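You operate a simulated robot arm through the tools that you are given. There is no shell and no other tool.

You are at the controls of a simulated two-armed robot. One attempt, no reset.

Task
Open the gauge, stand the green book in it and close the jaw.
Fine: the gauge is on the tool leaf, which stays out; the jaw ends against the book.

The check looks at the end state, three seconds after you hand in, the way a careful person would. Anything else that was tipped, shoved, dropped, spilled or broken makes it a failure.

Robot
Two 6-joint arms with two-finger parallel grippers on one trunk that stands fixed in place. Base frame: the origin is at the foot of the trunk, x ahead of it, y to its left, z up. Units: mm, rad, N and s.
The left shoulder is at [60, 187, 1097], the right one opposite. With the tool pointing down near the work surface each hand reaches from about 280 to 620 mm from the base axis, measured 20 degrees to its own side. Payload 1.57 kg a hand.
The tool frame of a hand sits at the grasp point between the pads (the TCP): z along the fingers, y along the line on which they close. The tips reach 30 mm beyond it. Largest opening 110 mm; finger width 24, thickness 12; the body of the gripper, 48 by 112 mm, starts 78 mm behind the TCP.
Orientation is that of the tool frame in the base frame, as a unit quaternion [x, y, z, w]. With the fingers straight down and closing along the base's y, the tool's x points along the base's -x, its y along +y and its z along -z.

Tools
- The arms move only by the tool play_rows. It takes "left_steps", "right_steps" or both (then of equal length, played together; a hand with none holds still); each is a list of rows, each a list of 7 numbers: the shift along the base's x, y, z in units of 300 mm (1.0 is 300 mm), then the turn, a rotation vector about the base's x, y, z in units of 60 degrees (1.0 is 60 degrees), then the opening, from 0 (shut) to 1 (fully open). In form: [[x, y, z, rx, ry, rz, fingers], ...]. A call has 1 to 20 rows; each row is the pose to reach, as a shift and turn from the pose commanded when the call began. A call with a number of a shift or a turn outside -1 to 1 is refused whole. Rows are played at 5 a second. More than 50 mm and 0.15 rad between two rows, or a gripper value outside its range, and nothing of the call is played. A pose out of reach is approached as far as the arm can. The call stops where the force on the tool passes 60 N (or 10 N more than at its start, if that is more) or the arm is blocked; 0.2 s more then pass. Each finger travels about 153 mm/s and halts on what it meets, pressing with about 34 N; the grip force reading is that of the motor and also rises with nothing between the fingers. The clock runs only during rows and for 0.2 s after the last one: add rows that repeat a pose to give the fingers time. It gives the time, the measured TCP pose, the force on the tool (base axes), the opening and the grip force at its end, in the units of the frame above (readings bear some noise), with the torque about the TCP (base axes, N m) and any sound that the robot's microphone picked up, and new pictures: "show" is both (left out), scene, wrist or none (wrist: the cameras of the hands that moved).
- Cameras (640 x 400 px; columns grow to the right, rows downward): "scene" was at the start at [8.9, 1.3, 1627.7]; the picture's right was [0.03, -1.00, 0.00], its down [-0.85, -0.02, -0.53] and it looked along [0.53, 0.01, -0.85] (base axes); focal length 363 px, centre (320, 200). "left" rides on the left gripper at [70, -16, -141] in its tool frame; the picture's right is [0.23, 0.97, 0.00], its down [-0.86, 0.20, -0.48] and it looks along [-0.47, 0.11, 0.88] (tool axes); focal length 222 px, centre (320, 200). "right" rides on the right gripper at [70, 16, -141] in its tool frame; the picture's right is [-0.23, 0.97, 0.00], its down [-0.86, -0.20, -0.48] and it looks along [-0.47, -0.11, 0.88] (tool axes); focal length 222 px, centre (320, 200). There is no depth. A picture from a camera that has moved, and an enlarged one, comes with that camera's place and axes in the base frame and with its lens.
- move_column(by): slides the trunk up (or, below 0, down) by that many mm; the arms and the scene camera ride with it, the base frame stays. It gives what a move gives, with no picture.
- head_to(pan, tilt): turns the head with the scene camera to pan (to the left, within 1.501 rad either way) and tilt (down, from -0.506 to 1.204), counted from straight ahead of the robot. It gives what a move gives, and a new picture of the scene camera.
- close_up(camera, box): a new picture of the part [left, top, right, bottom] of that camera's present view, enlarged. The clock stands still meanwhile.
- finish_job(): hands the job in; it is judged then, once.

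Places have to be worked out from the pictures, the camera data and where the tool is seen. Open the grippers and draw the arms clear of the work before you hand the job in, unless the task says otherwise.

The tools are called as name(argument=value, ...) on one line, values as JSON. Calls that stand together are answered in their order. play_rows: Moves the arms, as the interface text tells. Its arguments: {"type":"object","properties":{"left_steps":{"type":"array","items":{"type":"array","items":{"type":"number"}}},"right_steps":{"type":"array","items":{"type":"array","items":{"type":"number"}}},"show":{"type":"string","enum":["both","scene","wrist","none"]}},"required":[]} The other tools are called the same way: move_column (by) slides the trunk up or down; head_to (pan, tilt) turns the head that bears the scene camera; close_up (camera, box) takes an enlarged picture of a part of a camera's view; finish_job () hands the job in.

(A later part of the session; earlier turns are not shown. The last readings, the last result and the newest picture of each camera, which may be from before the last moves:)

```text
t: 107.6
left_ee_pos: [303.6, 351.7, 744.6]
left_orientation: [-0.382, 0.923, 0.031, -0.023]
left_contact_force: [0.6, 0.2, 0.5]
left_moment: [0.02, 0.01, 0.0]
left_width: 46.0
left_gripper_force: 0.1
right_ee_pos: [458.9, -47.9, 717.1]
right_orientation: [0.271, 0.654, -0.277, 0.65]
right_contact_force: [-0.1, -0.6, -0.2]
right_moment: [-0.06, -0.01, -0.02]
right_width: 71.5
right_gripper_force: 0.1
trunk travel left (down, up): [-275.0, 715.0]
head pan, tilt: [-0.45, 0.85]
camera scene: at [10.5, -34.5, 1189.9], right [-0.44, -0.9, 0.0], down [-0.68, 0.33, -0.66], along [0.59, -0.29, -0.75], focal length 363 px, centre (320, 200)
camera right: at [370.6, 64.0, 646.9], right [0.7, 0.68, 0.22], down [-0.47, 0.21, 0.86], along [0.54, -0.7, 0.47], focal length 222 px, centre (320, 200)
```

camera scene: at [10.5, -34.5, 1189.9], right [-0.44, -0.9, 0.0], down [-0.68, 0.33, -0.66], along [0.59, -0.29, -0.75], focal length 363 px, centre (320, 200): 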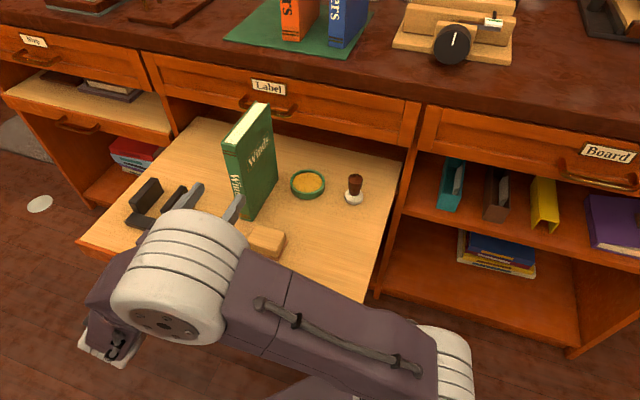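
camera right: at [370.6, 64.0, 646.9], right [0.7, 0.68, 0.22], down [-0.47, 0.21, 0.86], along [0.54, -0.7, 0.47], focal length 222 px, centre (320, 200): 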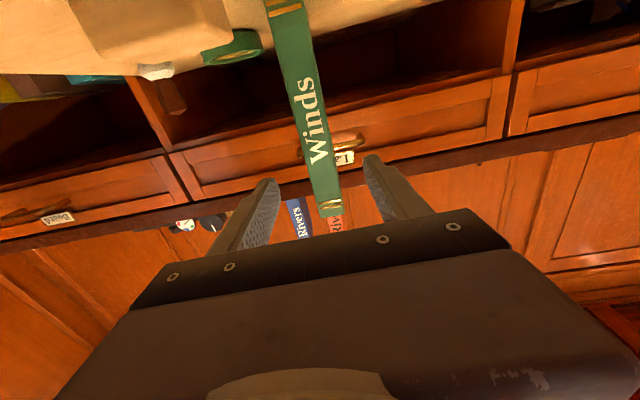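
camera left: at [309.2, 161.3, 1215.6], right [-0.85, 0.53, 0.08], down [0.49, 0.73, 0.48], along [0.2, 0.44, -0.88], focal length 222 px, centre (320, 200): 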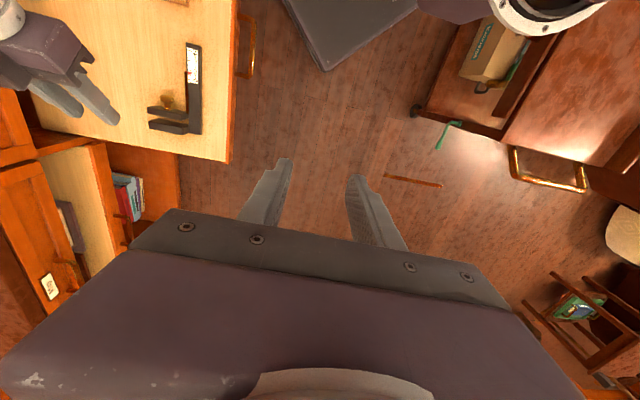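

Clear of the book. I raise the trunk 300 mm to park the right arm safely and free the leaf for the left arm.

move_column(by=300)

play_rows(right_steps=[[0.06, -0.06, 0.02, 0.08, 0.08, 0, 0.65], [0.11, -0.12, 0.04, 0.16, 0.16, 0, 0.65], [0.15, -0.18, 0.06, 0.24, 0.24, 0, 0.65], [0.17, -0.25, 0.08, 0.32, 0.32, 0, 0.65], [0.18, -0.32, 0.09, 0.4, 0.4, 0, 0.65], [0.18, -0.4, 0.1, 0.47, 0.47, 0, 0.65], [0.17, -0.48, 0.1, 0.53, 0.53, 0, 0.65]], show="both")

```text
t: 110.6
left_ee_pos: [303.3, 351.5, 1044.6]
left_orientation: [-0.383, 0.923, 0.031, -0.023]
left_contact_force: [-0.4, 0.5, 0.2]
left_moment: [0.05, 0.03, 0.02]
left_width: 46.2
left_gripper_force: 0.0
right_ee_pos: [458.9, -47.7, 1014.6]
right_orientation: [0.269, 0.655, -0.276, 0.65]
right_contact_force: [-0.3, -0.1, 0.6]
right_moment: [0.03, 0.0, 0.05]
right_width: 71.7
right_gripper_force: 0.1
trunk travel left (down, up): [-575.0, 415.0]
head pan, tilt: [-0.45, 0.85]
```

```text
t: 112.2
left_ee_pos: [304.3, 349.6, 1045.2]
left_orientation: [-0.383, 0.923, 0.031, -0.023]
left_contact_force: [0.6, -0.2, 0.6]
left_moment: [0.01, -0.02, -0.01]
left_width: 46.2
left_gripper_force: 0.1
right_ee_pos: [509.4, -192.4, 1047.0]
right_orientation: [0.35, 0.856, -0.15, 0.349]
right_contact_force: [0.5, -0.7, 0.6]
right_moment: [0.01, 0.04, -0.01]
right_width: 71.6
right_gripper_force: 0.0
trunk travel left (down, up): [-575.0, 415.0]
head pan, tilt: [-0.45, 0.85]
camera scene: at [10.5, -35.6, 1489.9], right [-0.44, -0.9, 0.0], down [-0.68, 0.33, -0.66], along [0.59, -0.29, -0.75], focal length 363 px, centre (320, 200)
camera right: at [416.1, -75.7, 1098.0], right [0.8, 0.58, 0.15], down [0.06, -0.32, 0.94], along [0.59, -0.75, -0.29], focal length 222 px, centre (320, 200)
```

scene: 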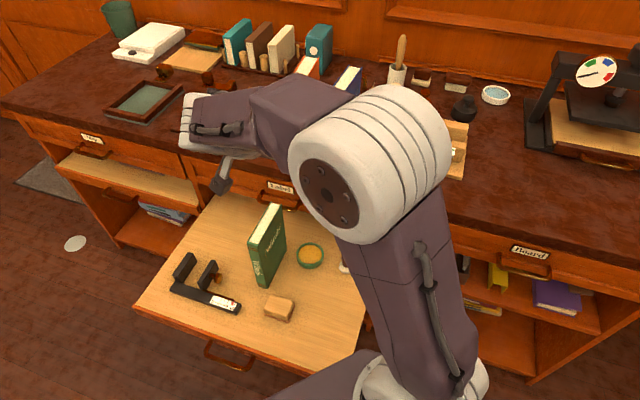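
right: 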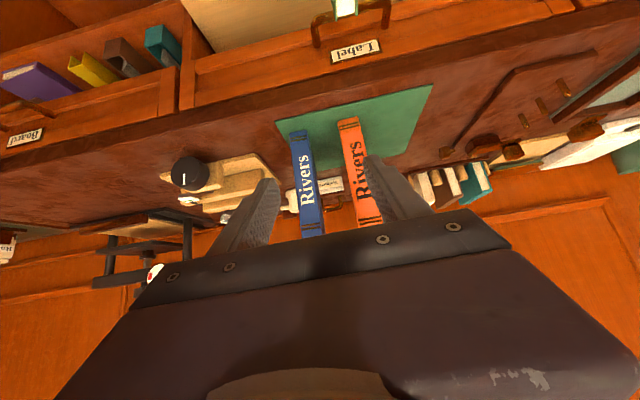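

Good. I finish turning the right tool straight down and move it right toward its parking place.

play_rows(right_steps=[[-0.05, -0.08, -0.03, 0.08, 0.08, 0, 0.65], [-0.1, -0.16, -0.06, 0.16, 0.16, 0, 0.65], [-0.15, -0.24, -0.1, 0.24, 0.24, 0, 0.65], [-0.21, -0.32, -0.14, 0.32, 0.32, 0, 0.65], [-0.27, -0.4, -0.18, 0.4, 0.4, 0, 0.65], [-0.32, -0.47, -0.22, 0.47, 0.47, 0, 0.65], [-0.37, -0.53, -0.25, 0.53, 0.53, 0, 0.65]], show="none")

play_rows(right_steps=[[-0.08, -0.05, 0, 0, 0, 0, 0.65], [-0.16, -0.1, 0, 0, 0, 0, 0.65], [-0.24, -0.16, 0, 0, 0, 0, 0.65], [-0.32, -0.22, 0, 0, 0, 0, 0.65], [-0.36, -0.28, 0, 0, 0, 0, 0.65]], show="scene")

```text
t: 113.8
left_ee_pos: [304.8, 349.9, 1045.3]
left_orientation: [-0.382, 0.923, 0.032, -0.023]
left_contact_force: [0.1, -0.3, -0.1]
left_moment: [-0.02, 0.0, 0.01]
left_width: 46.1
left_gripper_force: 0.0
right_ee_pos: [399.8, -352.6, 971.0]
right_orientation: [0.377, 0.926, -0.003, -0.003]
right_contact_force: [1.2, -0.5, -0.1]
right_moment: [0.02, 0.0, 0.0]
right_width: 71.7
right_gripper_force: 0.1
trunk travel left (down, up): [-575.0, 415.0]
head pan, tilt: [-0.45, 0.85]
```

```text
t: 115.0
left_ee_pos: [304.1, 350.2, 1045.9]
left_orientation: [-0.383, 0.923, 0.032, -0.022]
left_contact_force: [0.6, -0.5, 0.2]
left_moment: [0.03, -0.01, 0.02]
left_width: 46.2
left_gripper_force: 0.0
right_ee_pos: [290.7, -436.0, 969.5]
right_orientation: [0.377, 0.926, -0.003, -0.001]
right_contact_force: [-1.1, 1.0, -0.4]
right_moment: [0.03, 0.01, -0.03]
right_width: 71.3
right_gripper_force: 0.0
trunk travel left (down, up): [-575.0, 415.0]
head pan, tilt: [-0.45, 0.85]
camera scene: at [10.7, -35.2, 1489.9], right [-0.44, -0.9, 0.0], down [-0.68, 0.33, -0.66], along [0.59, -0.29, -0.75], focal length 363 px, centre (320, 200)
```

scene: 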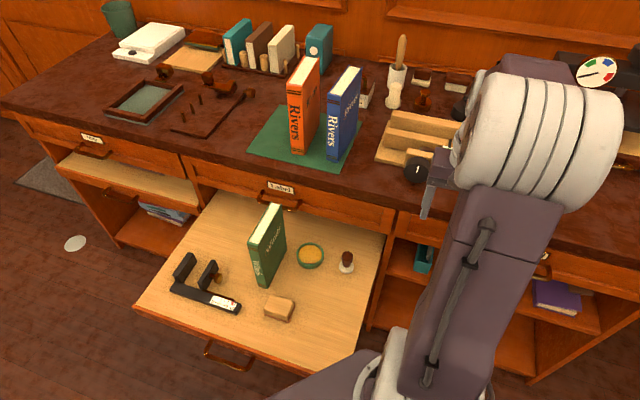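

Right arm is parked. Now the left arm takes over: I yaw its tool by -90° in two halves so its fingers close across the book's thickness.

play_rows(left_steps=[[0, 0, 0, -0.006, -0.0014, -0.107, 0.5], [0, 0, 0, -0.0116, -0.0027, -0.214, 0.55], [0, 0, 0, -0.0174, -0.0041, -0.321, 0.6], [0.01, -0.02, 0, -0.0233, -0.0054, -0.429, 0.65], [0.02, -0.05, 0, -0.029, -0.0068, -0.536, 0.65], [0.03, -0.08, 0, -0.0349, -0.0081, -0.643, 0.65], [0.04, -0.1, 0, -0.0407, -0.0095, -0.75, 0.65]], show="none")

play_rows(left_steps=[[0.03, -0.05, 0, -0.006, -0.0014, -0.107, 0.65], [0.07, -0.1, 0, -0.0116, -0.0027, -0.214, 0.65], [0.11, -0.16, 0, -0.0174, -0.0041, -0.321, 0.65], [0.15, -0.22, 0, -0.0233, -0.0054, -0.429, 0.65], [0.19, -0.28, 0, -0.029, -0.0068, -0.536, 0.65], [0.23, -0.34, 0, -0.0349, -0.0081, -0.643, 0.65], [0.27, -0.4, 0, -0.0407, -0.0095, -0.75, 0.65]], show="both")

```text
t: 116.6
left_ee_pos: [316.7, 320.5, 1044.8]
left_orientation: [0.001, 1.0, 0.017, -0.012]
left_contact_force: [-0.8, 0.3, 0.2]
left_moment: [0.02, -0.01, 0.0]
left_width: 71.6
left_gripper_force: 0.1
right_ee_pos: [291.6, -434.1, 968.8]
right_orientation: [0.378, 0.926, -0.003, -0.001]
right_contact_force: [-0.5, -0.3, 0.1]
right_moment: [0.01, 0.04, 0.0]
right_width: 71.4
right_gripper_force: 0.1
trunk travel left (down, up): [-575.0, 415.0]
head pan, tilt: [-0.45, 0.85]
```

```text
t: 118.2
left_ee_pos: [396.4, 200.8, 1044.3]
left_orientation: [0.383, 0.924, -0.001, 0.0]
left_contact_force: [0.0, 0.0, 0.3]
left_moment: [0.01, 0.0, -0.03]
left_width: 71.4
left_gripper_force: 0.1
right_ee_pos: [290.3, -435.7, 969.2]
right_orientation: [0.378, 0.926, -0.003, -0.003]
right_contact_force: [-0.6, -0.6, -0.1]
right_moment: [-0.04, -0.02, 0.0]
right_width: 71.5
right_gripper_force: 0.0
trunk travel left (down, up): [-575.0, 415.0]
head pan, tilt: [-0.45, 0.85]
camera scene: at [11.3, -35.2, 1489.9], right [-0.44, -0.9, 0.0], down [-0.68, 0.33, -0.66], along [0.59, -0.29, -0.75], focal length 363 px, centre (320, 200)
camera left: at [337.5, 237.4, 1185.9], right [0.53, 0.85, 0.0], down [0.75, -0.46, 0.48], along [0.4, -0.25, -0.88], focal length 222 px, centre (320, 200)
```

scene: 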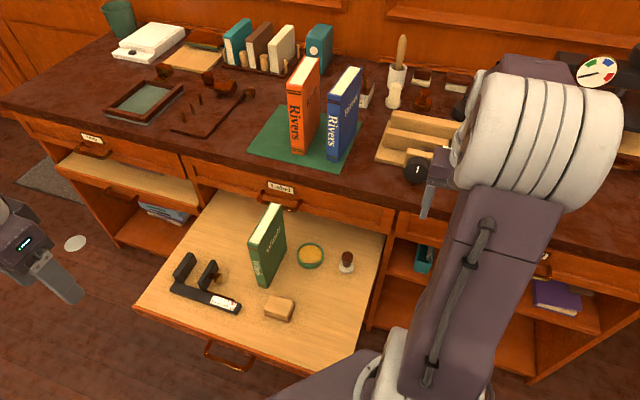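
left: 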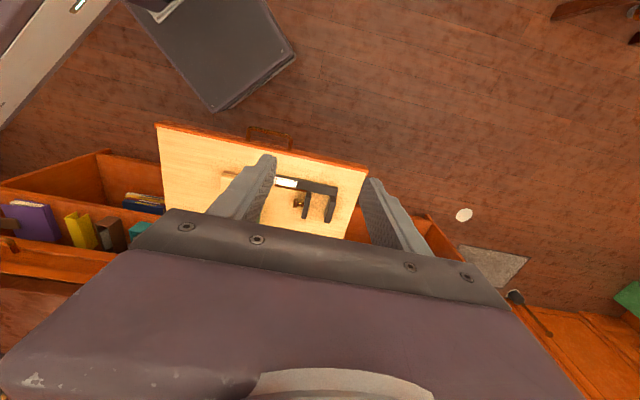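

Left tool is now yawed to -45°. From this clear view I measure the book and gauge on the leaf precisely.

close_up(camera="scene", box=[150, 190, 310, 330])

close_up(camera="scene", box=[160, 245, 260, 320])

```text
2.86 times, centred on (230, 260) of scene
camera zoom: at [11.3, -35.2, 1489.9], right [-0.44, -0.9, 0.0], down [-0.68, 0.33, -0.66], along [0.59, -0.29, -0.75], focal length 1038 px, centre (577, 29)
```

zoom: 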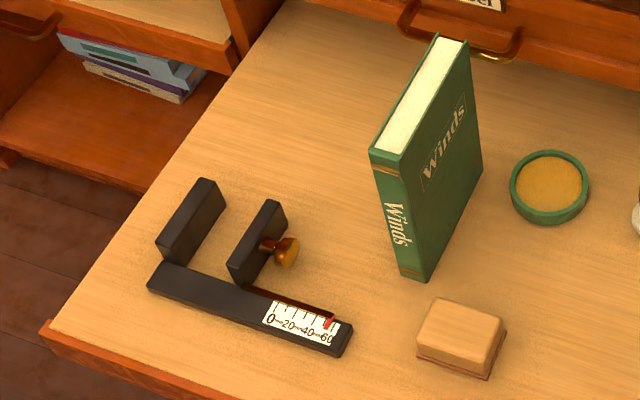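

```text
5.33 times, centred on (210, 282) of scene
camera zoom: at [11.3, -35.2, 1489.9], right [-0.44, -0.9, 0.0], down [-0.68, 0.33, -0.66], along [0.59, -0.29, -0.75], focal length 1937 px, centre (907, -240)
```

zoom: 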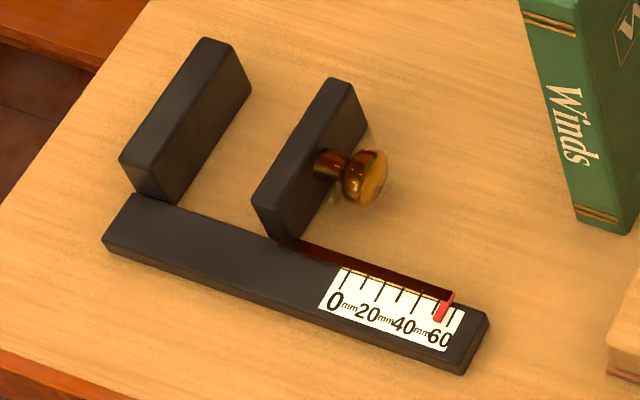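

Gap is about 57 mm: fixed plate inner face at e≈-504.5, moving plate at e≈-447, plates n 372–445, tops z≈623; the book's spine is at n≈437, centred e≈-291. I lower the trunk for the left arm.

move_column(by=-370)

play_rows(left_steps=[[0.02, -0.08, 0.08, -0.06, -0.06, 0, 0.65], [0.05, -0.17, 0.14, -0.13, -0.13, 0, 0.65], [0.08, -0.27, 0.19, -0.2, -0.2, 0, 0.65], [0.11, -0.38, 0.21, -0.27, -0.27, 0, 0.65], [0.14, -0.5, 0.22, -0.34, -0.34, 0, 0.65], [0.17, -0.62, 0.22, -0.41, -0.41, 0, 0.65], [0.2, -0.74, 0.21, -0.48, -0.48, 0, 0.65], [0.225, -0.843, 0.203, -0.53, -0.53, 0, 0.65]], show="both")

```text
t: 121.8
left_ee_pos: [397.1, 200.1, 674.5]
left_orientation: [0.383, 0.924, -0.001, 0.0]
left_contact_force: [-0.2, 0.0, -1.3]
left_moment: [-0.02, -0.01, -0.03]
left_width: 71.4
left_gripper_force: 0.1
right_ee_pos: [290.8, -434.8, 599.7]
right_orientation: [0.378, 0.926, -0.004, -0.001]
right_contact_force: [0.1, 0.6, -0.4]
right_moment: [0.04, -0.04, 0.03]
right_width: 71.5
right_gripper_force: 0.0
trunk travel left (down, up): [-205.0, 785.0]
head pan, tilt: [-0.45, 0.85]
```

```text
t: 123.6
left_ee_pos: [465.1, -52.5, 733.3]
left_orientation: [0.354, 0.853, -0.147, 0.354]
left_contact_force: [0.1, -0.6, -0.3]
left_moment: [0.01, -0.02, 0.05]
left_width: 71.5
left_gripper_force: 0.0
right_ee_pos: [292.4, -435.0, 599.0]
right_orientation: [0.377, 0.926, -0.003, -0.002]
right_contact_force: [-0.5, 0.3, -0.1]
right_moment: [-0.02, 0.04, 0.01]
right_width: 71.5
right_gripper_force: 0.1
trunk travel left (down, up): [-205.0, 785.0]
head pan, tilt: [-0.45, 0.85]
camera scene: at [10.7, -34.9, 1119.9], right [-0.44, -0.9, 0.0], down [-0.68, 0.33, -0.66], along [0.59, -0.29, -0.75], focal length 363 px, centre (320, 200)
camera left: at [348.3, 40.9, 783.4], right [0.58, 0.8, -0.16], down [0.33, -0.05, 0.94], along [0.75, -0.6, -0.29], focal length 222 px, centre (320, 200)
```

scene: 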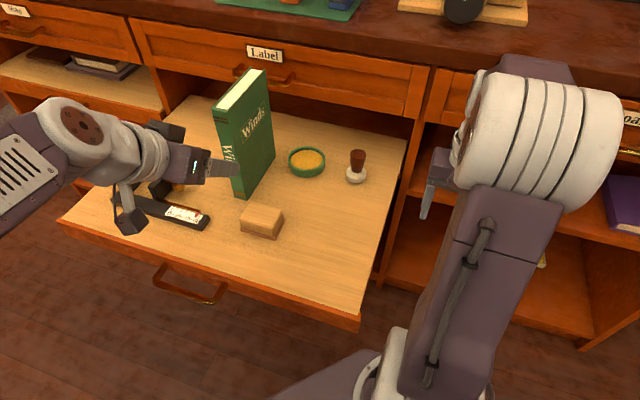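
left: 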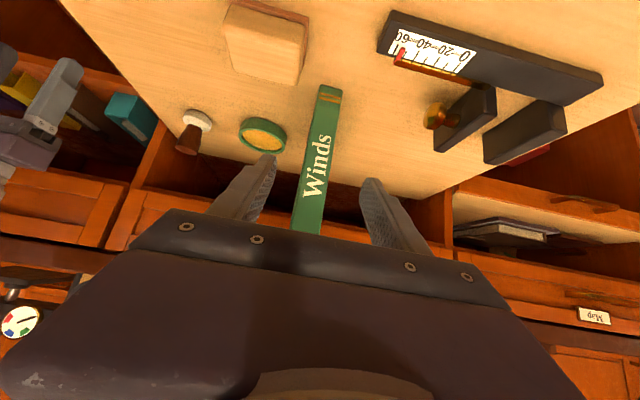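

The left gripper faces the spine, centred within 2 mm. I advance 86 mm along the normal so the fingers straddle the book.

play_rows(left_steps=[[0.05, -0.05, -0.005, 0, 0, 0, 0.65], [0.1, -0.1, -0.01, 0, 0, 0, 0.65], [0.15, -0.15, -0.015, 0, 0, 0, 0.65], [0.2027, -0.2027, -0.0167, 0, 0, 0, 0.65]], show="both")

```text
t: 124.6
left_ee_pos: [526.6, -114.1, 730.6]
left_orientation: [0.354, 0.853, -0.148, 0.353]
left_contact_force: [0.3, 1.1, 0.2]
left_moment: [-0.01, 0.02, 0.01]
left_width: 71.5
left_gripper_force: 0.0
right_ee_pos: [290.9, -434.8, 600.0]
right_orientation: [0.377, 0.926, -0.003, -0.002]
right_contact_force: [-0.2, 0.3, 0.6]
right_moment: [0.01, 0.03, 0.0]
right_width: 71.8
right_gripper_force: 0.1
trunk travel left (down, up): [-205.0, 785.0]
head pan, tilt: [-0.45, 0.85]
camera scene: at [10.8, -34.9, 1119.9], right [-0.44, -0.9, 0.0], down [-0.68, 0.33, -0.66], along [0.59, -0.29, -0.75], focal length 363 px, centre (320, 200)
camera left: at [409.8, -19.8, 780.8], right [0.58, 0.8, -0.16], down [0.33, -0.05, 0.94], along [0.75, -0.6, -0.29], focal length 222 px, centre (320, 200)
```

scene: 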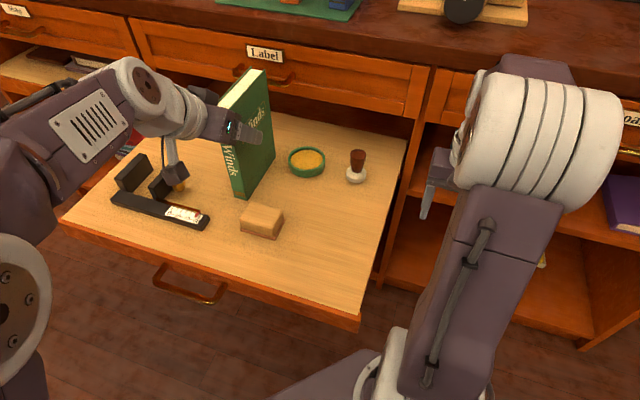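
left: 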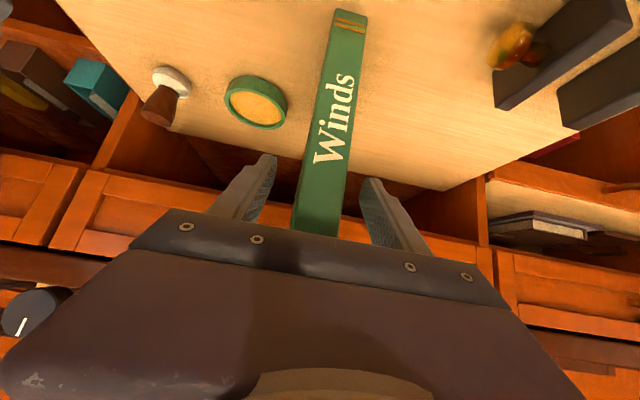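

Fingers straddle the book with good clearance. Closing the left gripper.

play_rows(left_steps=[[0, 0, 0, 0, 0, 0, 0.5], [0, 0, 0, 0, 0, 0, 0.38], [0, 0, 0, 0, 0, 0, 0.28], [0, 0, 0, 0, 0, 0, 0.15], [0, 0, 0, 0, 0, 0, 0.1], [0, 0, 0, 0, 0, 0, 0.1]], show="wrist")

```text
t: 126.0
left_ee_pos: [526.0, -112.3, 730.6]
left_orientation: [0.354, 0.854, -0.147, 0.353]
left_contact_force: [-1.4, -1.7, 0.1]
left_moment: [-0.2, 0.18, -0.1]
left_width: 29.7
left_gripper_force: 34.4
right_ee_pos: [291.7, -434.8, 598.8]
right_orientation: [0.378, 0.926, -0.003, -0.002]
right_contact_force: [0.7, -0.6, -0.7]
right_moment: [-0.01, -0.04, 0.01]
right_width: 71.5
right_gripper_force: 0.0
trunk travel left (down, up): [-205.0, 785.0]
head pan, tilt: [-0.45, 0.85]
camera left: at [409.4, -19.7, 781.1], right [0.58, 0.8, -0.16], down [0.33, -0.05, 0.94], along [0.75, -0.6, -0.29], focal length 222 px, centre (320, 200)
```

left: 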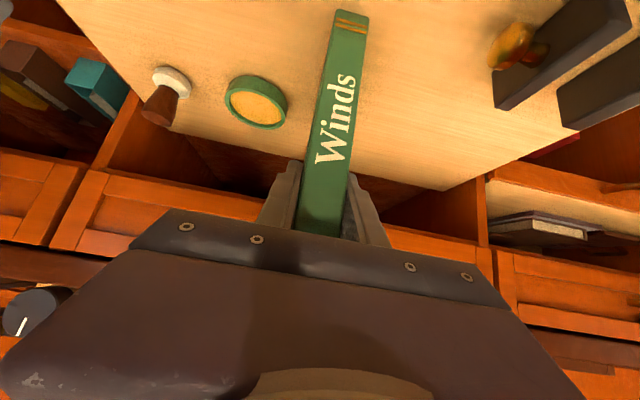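

Book held by the left hand (29.7 mm, 34 N). I lift it by raising the trunk 70 mm, which keeps the arm's posture.

move_column(by=70)

close_up(camera="scene", box=[40, 20, 440, 270])

close_up(camera="left", box=[0, 0, 640, 400])

```text
t: 127.0
left_ee_pos: [527.2, -113.5, 800.3]
left_orientation: [0.354, 0.854, -0.147, 0.353]
left_contact_force: [-0.5, 0.0, -5.4]
left_moment: [0.16, 0.19, -0.03]
left_width: 29.8
left_gripper_force: 34.2
right_ee_pos: [290.6, -434.8, 669.9]
right_orientation: [0.377, 0.926, -0.004, -0.002]
right_contact_force: [-0.1, 0.3, -0.4]
right_moment: [-0.01, 0.02, 0.0]
right_width: 71.5
right_gripper_force: 0.2
trunk travel left (down, up): [-275.0, 715.0]
head pan, tilt: [-0.45, 0.85]
```

```text
1.60 times, centred on (240, 145) of scene
camera zoom: at [11.5, -35.0, 1189.9], right [-0.44, -0.9, 0.0], down [-0.68, 0.33, -0.66], along [0.59, -0.29, -0.75], focal length 581 px, centre (448, 288)
```

zoom: 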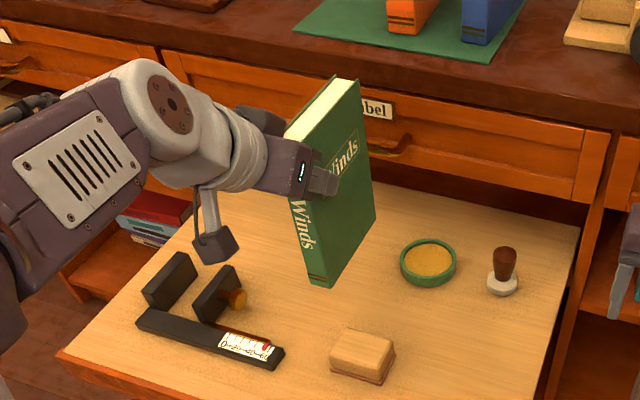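

```text
1.00 times, centred on (320, 200) of left (not enlarged: the box is as wide or as high as the picture)
camera zoom: at [410.1, -19.6, 850.6], right [0.58, 0.8, -0.16], down [0.33, -0.05, 0.94], along [0.75, -0.6, -0.29], focal length 222 px, centre (320, 200)
```

zoom: 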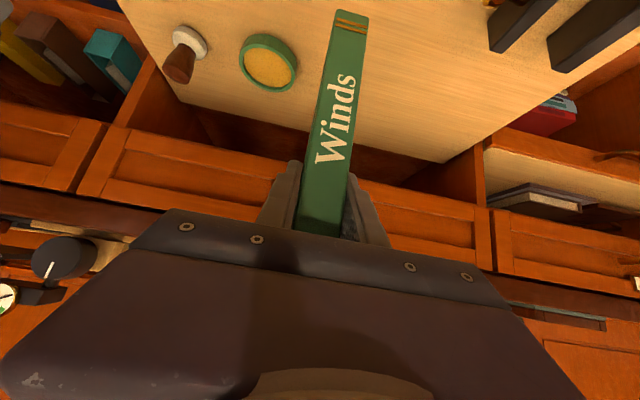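

Book lifted and vertical. I move it left and slightly forward until it is above the open gap (TCP to n≈401, e≈-478).

play_rows(left_steps=[[0.04, 0.08, 0, 0, 0, 0, 0.1], [0.1, 0.18, 0, 0, 0, 0, 0.1], [0.16, 0.28, 0, 0, 0, 0, 0.1], [0.22, 0.39, 0, 0, 0, 0, 0.1], [0.27, 0.48, 0, 0, 0, 0, 0.1], [0.3147, 0.5598, 0, 0, 0, 0, 0.1], [0.3147, 0.5598, 0, 0, 0, 0, 0.1]], show="both")

close_up(camera="left", box=[220, 0, 460, 160])

close_up(camera="scene", box=[80, 60, 320, 220])

```text
t: 128.6
left_ee_pos: [619.4, 54.4, 801.9]
left_orientation: [0.354, 0.853, -0.147, 0.353]
left_contact_force: [0.0, -0.3, -4.6]
left_moment: [0.2, 0.2, -0.02]
left_width: 29.9
left_gripper_force: 33.4
right_ee_pos: [291.9, -435.0, 669.4]
right_orientation: [0.378, 0.926, -0.004, -0.003]
right_contact_force: [-0.3, 0.0, -0.8]
right_moment: [0.02, -0.02, 0.01]
right_width: 71.4
right_gripper_force: 0.1
trunk travel left (down, up): [-275.0, 715.0]
head pan, tilt: [-0.45, 0.85]
camera scene: at [11.4, -34.8, 1189.9], right [-0.44, -0.9, 0.0], down [-0.68, 0.33, -0.66], along [0.59, -0.29, -0.75], focal length 363 px, centre (320, 200)
camera left: at [504.8, 148.1, 851.4], right [0.58, 0.8, -0.16], down [0.33, -0.05, 0.94], along [0.75, -0.6, -0.29], focal length 222 px, centre (320, 200)
```

scene: 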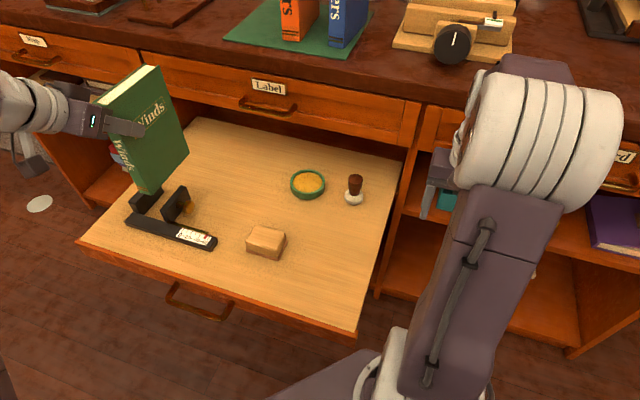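
left: 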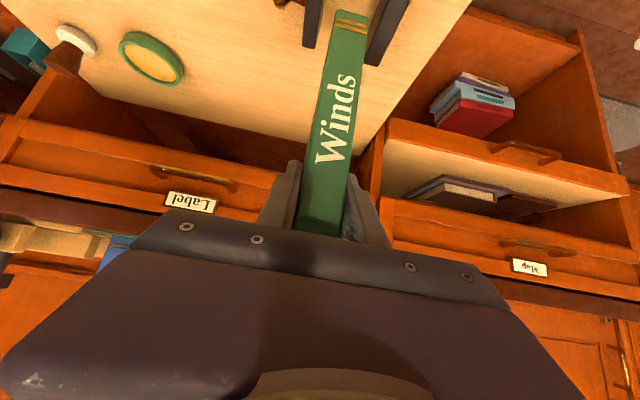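

```text
2.50 times, centred on (340, 80) of left
camera zoom: at [504.8, 148.1, 851.4], right [0.58, 0.8, -0.16], down [0.33, -0.05, 0.94], along [0.75, -0.6, -0.29], focal length 555 px, centre (270, 500)
```

zoom: 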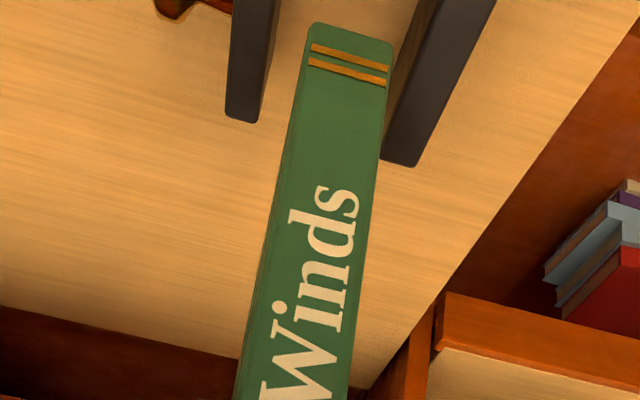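

```text
2.50 times, centred on (200, 140) of scene
camera zoom: at [11.4, -34.8, 1189.9], right [-0.44, -0.9, 0.0], down [-0.68, 0.33, -0.66], along [0.59, -0.29, -0.75], focal length 908 px, centre (620, 350)
```

zoom: 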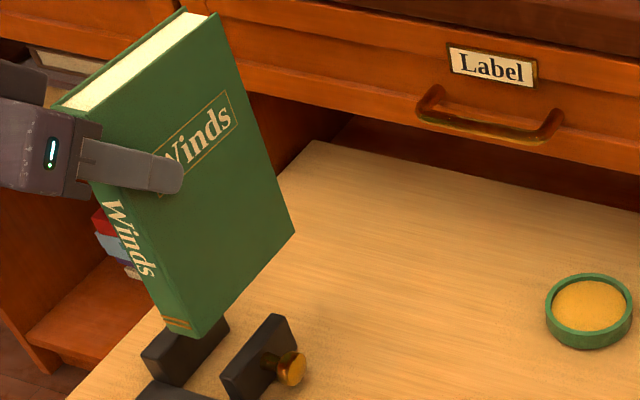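

The book's bottom is above the gap with 13–15 mm clearance each side. I lower it 45 mm between the plates and look.

play_rows(left_steps=[[0, 0, -0.03, 0, 0, 0, 0.1], [0, 0, -0.06, 0, 0, 0, 0.1], [0, 0, -0.09, 0, 0, 0, 0.1], [0, 0, -0.12, 0, 0, 0, 0.1], [0, 0, -0.15, 0, 0, 0, 0.1]], show="both")

close_up(camera="left", box=[220, 0, 460, 160])

close_up(camera="scene", box=[80, 80, 320, 240])

```text
t: 129.8
left_ee_pos: [621.1, 54.7, 755.1]
left_orientation: [0.353, 0.854, -0.147, 0.354]
left_contact_force: [0.2, 0.6, -4.9]
left_moment: [0.2, 0.17, 0.02]
left_width: 30.1
left_gripper_force: 33.9
right_ee_pos: [291.8, -435.6, 670.0]
right_orientation: [0.378, 0.926, -0.003, -0.003]
right_contact_force: [-0.7, 0.2, -0.1]
right_moment: [-0.01, 0.02, 0.0]
right_width: 71.4
right_gripper_force: 0.0
trunk travel left (down, up): [-275.0, 715.0]
head pan, tilt: [-0.45, 0.85]
camera scene: at [11.6, -34.7, 1189.9], right [-0.44, -0.9, 0.0], down [-0.68, 0.33, -0.66], along [0.59, -0.29, -0.75], focal length 363 px, centre (320, 200)
camera left: at [504.3, 148.6, 805.6], right [0.57, 0.8, -0.16], down [0.33, -0.05, 0.94], along [0.75, -0.6, -0.29], focal length 222 px, centre (320, 200)
```

scene: 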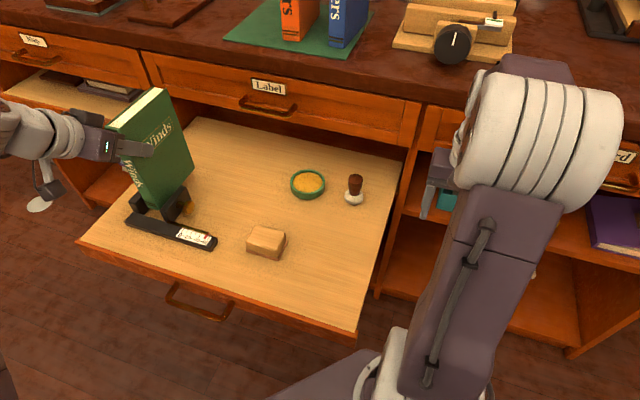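
left: 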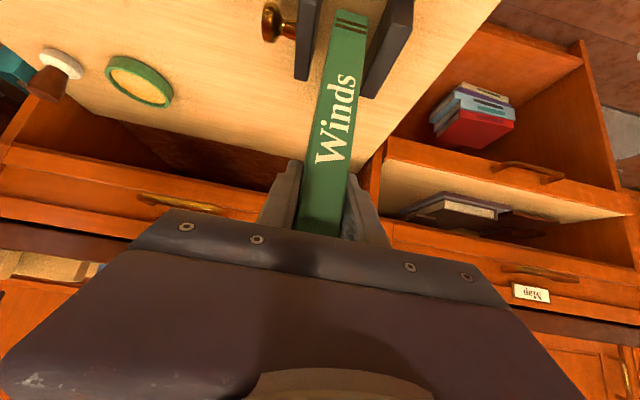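

```text
2.50 times, centred on (340, 80) of left
camera zoom: at [504.3, 148.6, 805.6], right [0.57, 0.8, -0.16], down [0.33, -0.05, 0.94], along [0.75, -0.6, -0.29], focal length 555 px, centre (270, 500)
```

zoom: 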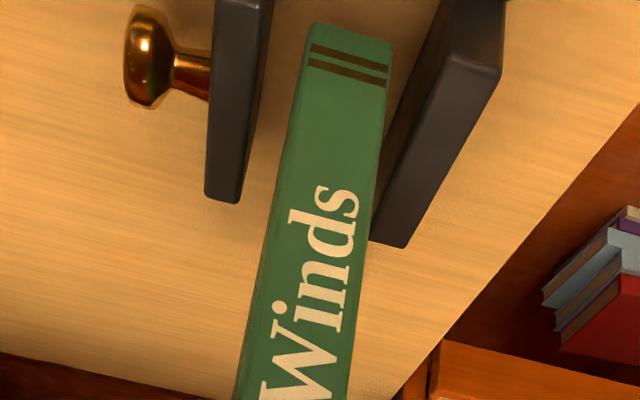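

```text
2.50 times, centred on (200, 160) of scene
camera zoom: at [11.6, -34.7, 1189.9], right [-0.44, -0.9, 0.0], down [-0.68, 0.33, -0.66], along [0.59, -0.29, -0.75], focal length 908 px, centre (620, 300)
```

zoom: 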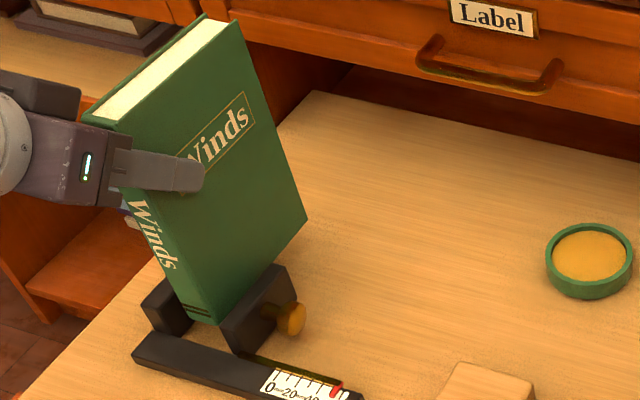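

The book's lower end is between the plates. I shift left 8 mm toward the fixed plate, then creep and watch the side force.

play_rows(left_steps=[[0.01, 0.01, 0, 0, 0, 0, 0.1], [0.019, 0.019, 0, 0, 0, 0, 0.1], [0.019, 0.019, 0, 0, 0, 0, 0.1]], show="none")

close_up(camera="left", box=[220, 0, 460, 160])

```text
t: 130.6
left_ee_pos: [627.7, 59.4, 754.4]
left_orientation: [0.354, 0.853, -0.147, 0.354]
left_contact_force: [0.0, -0.5, -5.5]
left_moment: [0.2, 0.17, -0.02]
left_width: 29.9
left_gripper_force: 34.0
right_ee_pos: [291.3, -434.7, 668.9]
right_orientation: [0.379, 0.925, -0.005, -0.003]
right_contact_force: [0.5, 0.0, 0.0]
right_moment: [0.0, 0.05, -0.02]
right_width: 71.6
right_gripper_force: 0.0
trunk travel left (down, up): [-275.0, 715.0]
head pan, tilt: [-0.45, 0.85]
```

```text
2.50 times, centred on (340, 80) of left
camera zoom: at [510.4, 154.1, 805.2], right [0.58, 0.8, -0.16], down [0.33, -0.05, 0.94], along [0.75, -0.6, -0.29], focal length 555 px, centre (270, 500)
```

zoom: 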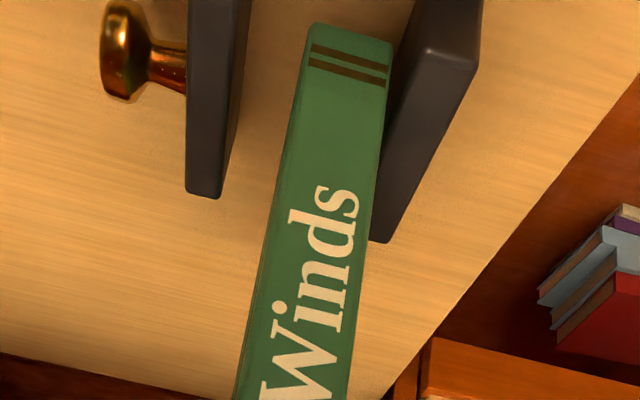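

No contact yet, roughly 9 mm left. I creep left another 6 mm in small rows.

play_rows(left_steps=[[0.005, 0.005, 0, 0, 0, 0, 0.1], [0.01, 0.01, 0, 0, 0, 0, 0.1], [0.014, 0.014, 0, 0, 0, 0, 0.1]], show="none")

play_rows(left_steps=[[0.0035, 0.0035, 0, 0, 0, 0, 0.1], [0.005, 0.005, 0, 0, 0, 0, 0.1]], show="none")

close_up(camera="left", box=[220, 0, 460, 160])

```text
t: 131.4
left_ee_pos: [630.1, 62.6, 753.5]
left_orientation: [0.354, 0.854, -0.148, 0.352]
left_contact_force: [-4.2, -3.1, -5.3]
left_moment: [-0.26, 0.74, 0.12]
left_width: 29.8
left_gripper_force: 33.7
right_ee_pos: [291.4, -435.1, 669.7]
right_orientation: [0.377, 0.926, -0.002, -0.003]
right_contact_force: [0.4, -0.5, 0.3]
right_moment: [0.02, -0.02, 0.0]
right_width: 71.4
right_gripper_force: 0.2
trunk travel left (down, up): [-275.0, 715.0]
head pan, tilt: [-0.45, 0.85]
```

```text
t: 132.0
left_ee_pos: [630.4, 64.2, 756.2]
left_orientation: [0.354, 0.854, -0.148, 0.352]
left_contact_force: [-9.1, -9.7, -6.5]
left_moment: [-1.15, 1.37, -0.38]
left_width: 29.9
left_gripper_force: 33.7
right_ee_pos: [290.2, -436.0, 669.2]
right_orientation: [0.378, 0.926, -0.003, -0.002]
right_contact_force: [-0.4, 0.1, -0.3]
right_moment: [0.01, 0.01, 0.01]
right_width: 71.4
right_gripper_force: 0.1
trunk travel left (down, up): [-275.0, 715.0]
head pan, tilt: [-0.45, 0.85]
```

```text
2.50 times, centred on (340, 80) of left
camera zoom: at [514.9, 158.1, 805.8], right [0.58, 0.8, -0.16], down [0.33, -0.05, 0.94], along [0.75, -0.6, -0.29], focal length 555 px, centre (270, 500)
```

zoom: 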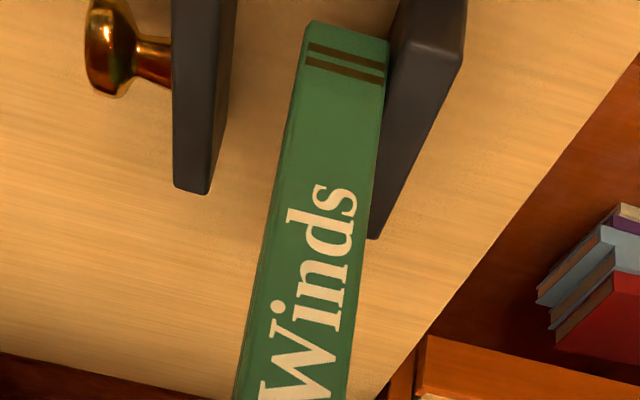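

Contact with the fixed plate (about 13 N side force). I back off ~2 mm and lower toward the leaf (touchdown expected near TCP z≈730.6).

play_rows(left_steps=[[-0.0055, -0.0055, 0, 0, 0, 0, 0.1], [-0.0055, -0.0055, -0.02, 0, 0, 0, 0.1], [-0.0055, -0.0055, -0.04, 0, 0, 0, 0.1], [-0.0055, -0.0055, -0.06, 0, 0, 0, 0.1]], show="wrist")

```text
t: 133.0
left_ee_pos: [629.8, 65.2, 739.0]
left_orientation: [0.354, 0.853, -0.147, 0.354]
left_contact_force: [-6.2, -6.8, -2.1]
left_moment: [-0.62, 0.69, -0.39]
left_width: 30.0
left_gripper_force: 34.0
right_ee_pos: [290.7, -434.2, 669.2]
right_orientation: [0.378, 0.926, -0.003, -0.003]
right_contact_force: [0.4, 0.5, 0.1]
right_moment: [0.01, 0.01, -0.02]
right_width: 71.6
right_gripper_force: 0.1
trunk travel left (down, up): [-275.0, 715.0]
head pan, tilt: [-0.45, 0.85]
camera left: at [512.8, 158.2, 788.7], right [0.58, 0.8, -0.16], down [0.33, -0.05, 0.94], along [0.75, -0.6, -0.29], focal length 222 px, centre (320, 200)
```

left: 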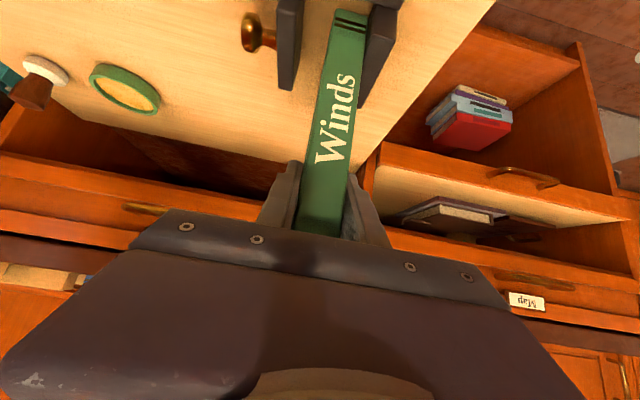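

Still ~9 N of side contact; I ease another 2 mm to the right and lower the final millimetres.

play_rows(left_steps=[[-0.006, -0.006, 0, 0, 0, 0, 0.1], [-0.006, -0.006, -0.01, 0, 0, 0, 0.1], [-0.006, -0.006, -0.018, 0, 0, 0, 0.1]], show="none")

play_rows(left_steps=[[0, 0, -0.004, 0, 0, 0, 0.1], [0, 0, -0.008, 0, 0, 0, 0.1]], show="none")

```text
t: 133.8
left_ee_pos: [629.4, 62.9, 730.0]
left_orientation: [0.353, 0.853, -0.147, 0.354]
left_contact_force: [0.0, 0.3, -4.9]
left_moment: [0.18, 0.19, 0.01]
left_width: 29.9
left_gripper_force: 34.4
right_ee_pos: [290.2, -435.0, 669.0]
right_orientation: [0.378, 0.926, -0.003, -0.002]
right_contact_force: [0.5, 0.4, -0.6]
right_moment: [-0.01, 0.0, 0.0]
right_width: 71.2
right_gripper_force: 0.0
trunk travel left (down, up): [-275.0, 715.0]
head pan, tilt: [-0.45, 0.85]
```

```text
t: 134.4
left_ee_pos: [628.7, 64.1, 730.7]
left_orientation: [0.355, 0.853, -0.147, 0.354]
left_contact_force: [-1.0, 1.3, 0.5]
left_moment: [-0.01, -0.17, 0.05]
left_width: 30.0
left_gripper_force: 34.1
right_ee_pos: [291.6, -434.0, 669.6]
right_orientation: [0.378, 0.926, -0.003, -0.001]
right_contact_force: [-0.4, 0.1, 0.5]
right_moment: [-0.01, 0.0, 0.01]
right_width: 71.5
right_gripper_force: 0.1
trunk travel left (down, up): [-275.0, 715.0]
head pan, tilt: [-0.45, 0.85]
```

Touchdown: the weight is off the tool and no side force. I open the left fingers gently to let the book stand in the gauge.

play_rows(left_steps=[[0, 0, -0.002, 0, 0, 0, 0.2], [0, 0, -0.002, 0, 0, 0, 0.35], [0, 0, -0.002, 0, 0, 0, 0.5], [0, 0, -0.002, 0, 0, 0, 0.6], [0, 0, -0.002, 0, 0, 0, 0.6]], show="both")

close_up(camera="scene", box=[80, 80, 320, 260])

```text
t: 135.6
left_ee_pos: [628.1, 63.4, 729.0]
left_orientation: [0.354, 0.854, -0.147, 0.353]
left_contact_force: [-0.2, 0.2, 0.3]
left_moment: [0.02, 0.0, 0.02]
left_width: 65.8
left_gripper_force: 0.0
right_ee_pos: [290.3, -435.0, 669.0]
right_orientation: [0.377, 0.926, -0.003, -0.001]
right_contact_force: [0.3, 0.5, -0.1]
right_moment: [0.02, 0.01, -0.02]
right_width: 71.5
right_gripper_force: 0.0
trunk travel left (down, up): [-275.0, 715.0]
head pan, tilt: [-0.45, 0.85]
camera scene: at [10.7, -34.7, 1189.9], right [-0.44, -0.9, 0.0], down [-0.68, 0.33, -0.66], along [0.59, -0.29, -0.75], focal length 363 px, centre (320, 200)
camera left: at [511.3, 156.8, 779.9], right [0.58, 0.8, -0.16], down [0.33, -0.05, 0.94], along [0.75, -0.6, -0.29], focal length 222 px, centre (320, 200)
```

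scene: 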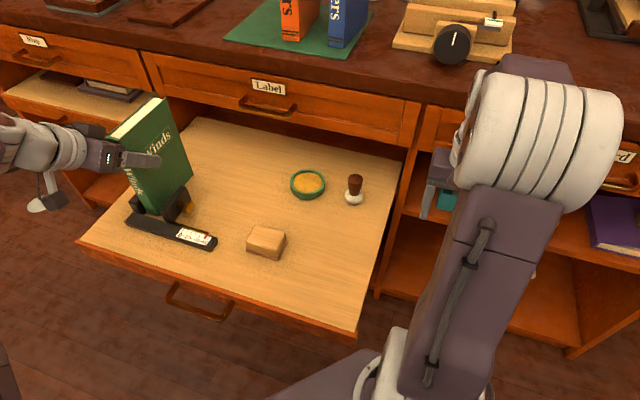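
left: 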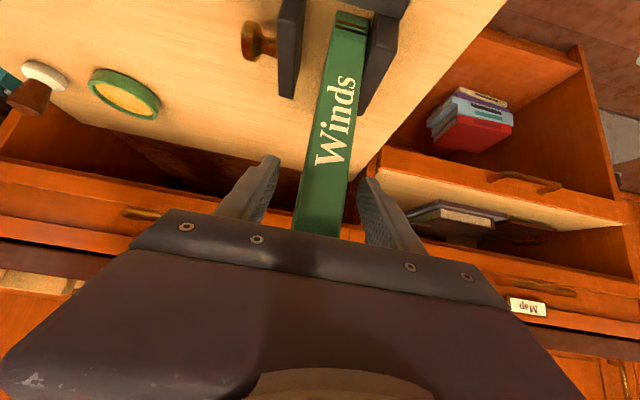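

```text
2.22 times, centred on (200, 170) of scene
camera zoom: at [10.7, -34.7, 1189.9], right [-0.44, -0.9, 0.0], down [-0.68, 0.33, -0.66], along [0.59, -0.29, -0.75], focal length 807 px, centre (587, 267)
```

zoom: 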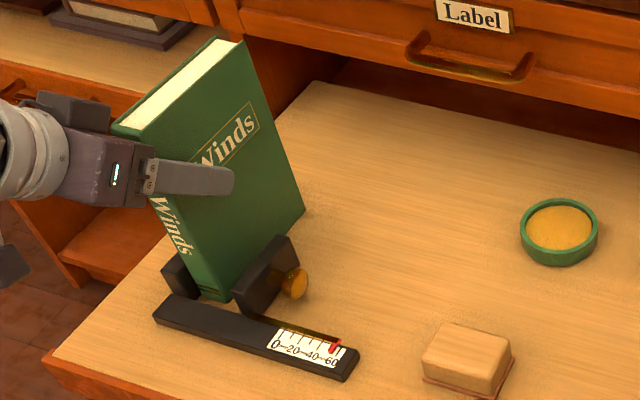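

The book stands in the gauge, and now the left hand backs straight out along the normal.

play_rows(left_steps=[[-0.03, 0.03, 0, 0, 0, 0, 0.6], [-0.07, 0.07, 0, 0, 0, 0, 0.6], [-0.12, 0.12, 0, 0, 0, 0, 0.6], [-0.17, 0.17, 0.01, 0, 0, 0, 0.6], [-0.22, 0.22, 0.03, 0, 0, 0, 0.6]], show="both")

```text
t: 136.8
left_ee_pos: [561.9, 129.9, 739.3]
left_orientation: [0.354, 0.853, -0.148, 0.353]
left_contact_force: [-0.8, -0.8, -0.4]
left_moment: [-0.04, -0.01, 0.03]
left_width: 66.2
left_gripper_force: 0.1
right_ee_pos: [291.7, -434.5, 669.6]
right_orientation: [0.378, 0.926, -0.004, -0.001]
right_contact_force: [-0.4, 0.3, -0.2]
right_moment: [0.03, 0.03, 0.0]
right_width: 71.5
right_gripper_force: 0.1
trunk travel left (down, up): [-275.0, 715.0]
head pan, tilt: [-0.45, 0.85]
camera scene: at [10.4, -34.6, 1189.9], right [-0.44, -0.9, 0.0], down [-0.68, 0.33, -0.66], along [0.59, -0.29, -0.75], focal length 363 px, centre (320, 200)
camera left: at [444.7, 223.3, 789.7], right [0.58, 0.8, -0.16], down [0.33, -0.05, 0.94], along [0.75, -0.6, -0.29], focal length 222 px, centre (320, 200)
```

scene: 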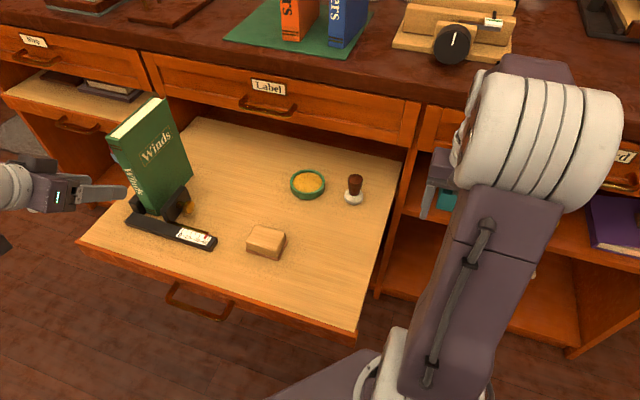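
left: 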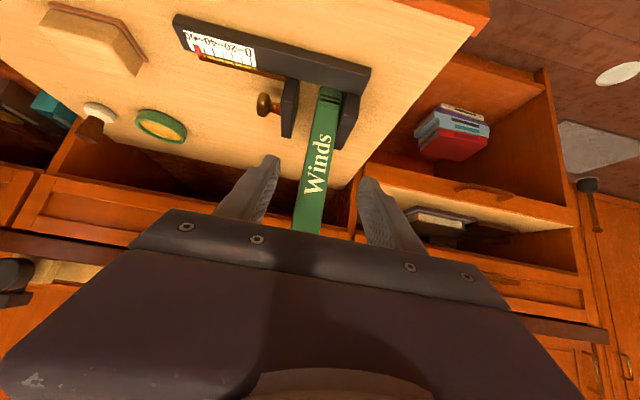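

Book standing free. I close the left fingers, raise the hand and shift it right, ready to lower the trunk for the jaw push.

play_rows(left_steps=[[0, 0, 0.1, 0, 0, 0, 0.4], [-0.02, -0.02, 0.2, 0, 0, 0, 0.2], [-0.08, -0.08, 0.3, 0, 0, 0, 0], [-0.15, -0.15, 0.4, 0, 0, 0, 0], [-0.22, -0.22, 0.47, 0, 0, 0, 0], [-0.28, -0.28, 0.5, 0, 0, 0, 0], [-0.31, -0.31, 0.5, 0, 0, 0, 0]], show="none")

move_column(by=-150)

close_up(camera="left", box=[0, 0, 640, 400])

head_to(pan=-0.35, tilt=0.8)

```text
t: 138.4
left_ee_pos: [467.8, 36.0, 887.8]
left_orientation: [0.353, 0.854, -0.146, 0.353]
left_contact_force: [-0.9, 0.0, 0.3]
left_moment: [0.01, -0.05, -0.05]
left_width: 0.2
left_gripper_force: 21.7
right_ee_pos: [291.5, -434.0, 668.9]
right_orientation: [0.378, 0.926, -0.003, -0.001]
right_contact_force: [-0.3, 0.6, 0.3]
right_moment: [-0.01, -0.01, -0.01]
right_width: 71.7
right_gripper_force: 0.0
trunk travel left (down, up): [-275.0, 715.0]
head pan, tilt: [-0.45, 0.85]
```

```text
t: 140.2
left_ee_pos: [469.2, 36.0, 738.1]
left_orientation: [0.354, 0.853, -0.147, 0.353]
left_contact_force: [-0.3, 0.6, -0.7]
left_moment: [0.01, -0.01, -0.02]
left_width: 0.0
left_gripper_force: 21.1
right_ee_pos: [291.4, -435.5, 519.7]
right_orientation: [0.378, 0.926, -0.003, -0.001]
right_contact_force: [0.1, -0.3, -0.5]
right_moment: [-0.02, -0.04, -0.02]
right_width: 71.5
right_gripper_force: 0.1
trunk travel left (down, up): [-125.0, 865.0]
head pan, tilt: [-0.45, 0.85]
```

```text
1.00 times, centred on (320, 200) of left (not enlarged: the box is as wide or as high as the picture)
camera zoom: at [352.2, 129.8, 788.6], right [0.58, 0.8, -0.16], down [0.33, -0.05, 0.94], along [0.75, -0.6, -0.29], focal length 222 px, centre (320, 200)
```

zoom: 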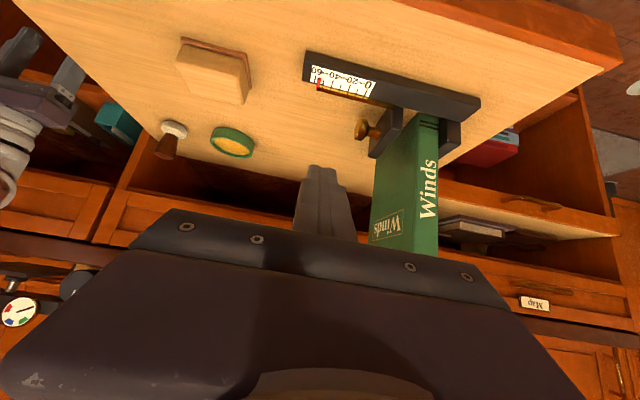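

```text
t: 140.9
left_ee_pos: [469.8, 36.4, 738.7]
left_orientation: [0.354, 0.853, -0.147, 0.354]
left_contact_force: [0.0, 0.5, 0.6]
left_moment: [-0.02, 0.04, -0.04]
left_width: 0.0
left_gripper_force: 21.3
right_ee_pos: [290.6, -434.6, 519.5]
right_orientation: [0.378, 0.926, -0.003, -0.001]
right_contact_force: [0.2, 0.8, 0.0]
right_moment: [-0.01, 0.01, -0.01]
right_width: 71.5
right_gripper_force: 0.0
trunk travel left (down, up): [-125.0, 865.0]
head pan, tilt: [-0.351, 0.799]
camera scene: at [16.0, -28.4, 1043.9], right [-0.34, -0.94, 0.0], down [-0.67, 0.25, -0.7], along [0.65, -0.24, -0.72], focal length 363 px, centre (320, 200)
```

scene: 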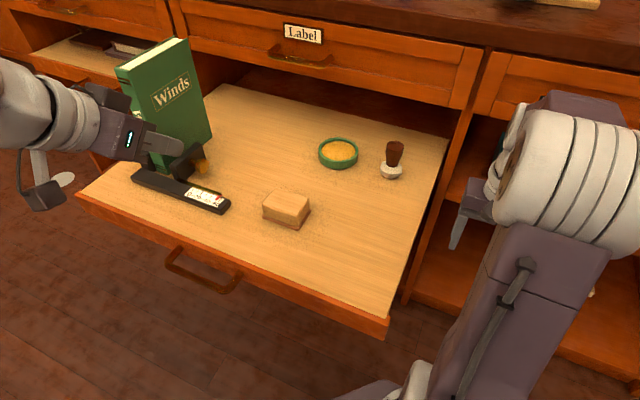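

Fingers are closed and in front of the gauge, to the right of the knob's line. I zoom to pin down the knob end and the book.

close_up(camera="left", box=[280, 30, 520, 190])

close_up(camera="scene", box=[100, 100, 300, 230])

```text
2.50 times, centred on (400, 110) of left
camera zoom: at [352.2, 129.8, 788.5], right [0.58, 0.8, -0.16], down [0.33, -0.05, 0.94], along [0.75, -0.6, -0.29], focal length 555 px, centre (120, 425)
```

zoom: 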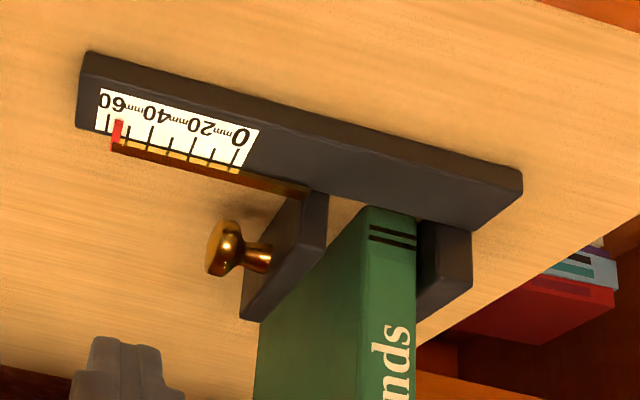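

```text
3.08 times, centred on (200, 165) of scene
camera zoom: at [16.0, -28.4, 1043.9], right [-0.34, -0.94, 0.0], down [-0.67, 0.25, -0.7], along [0.65, -0.24, -0.72], focal length 1117 px, centre (689, 308)
```

zoom: 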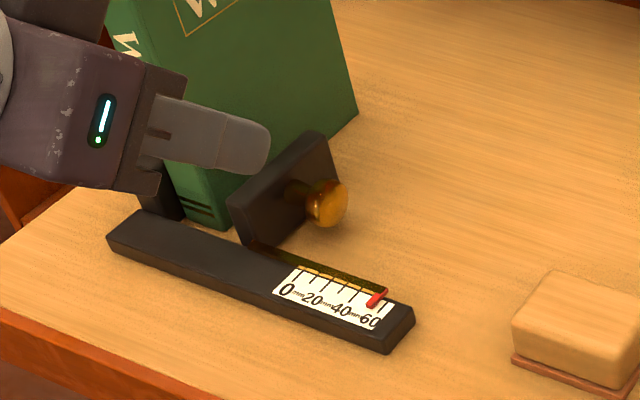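

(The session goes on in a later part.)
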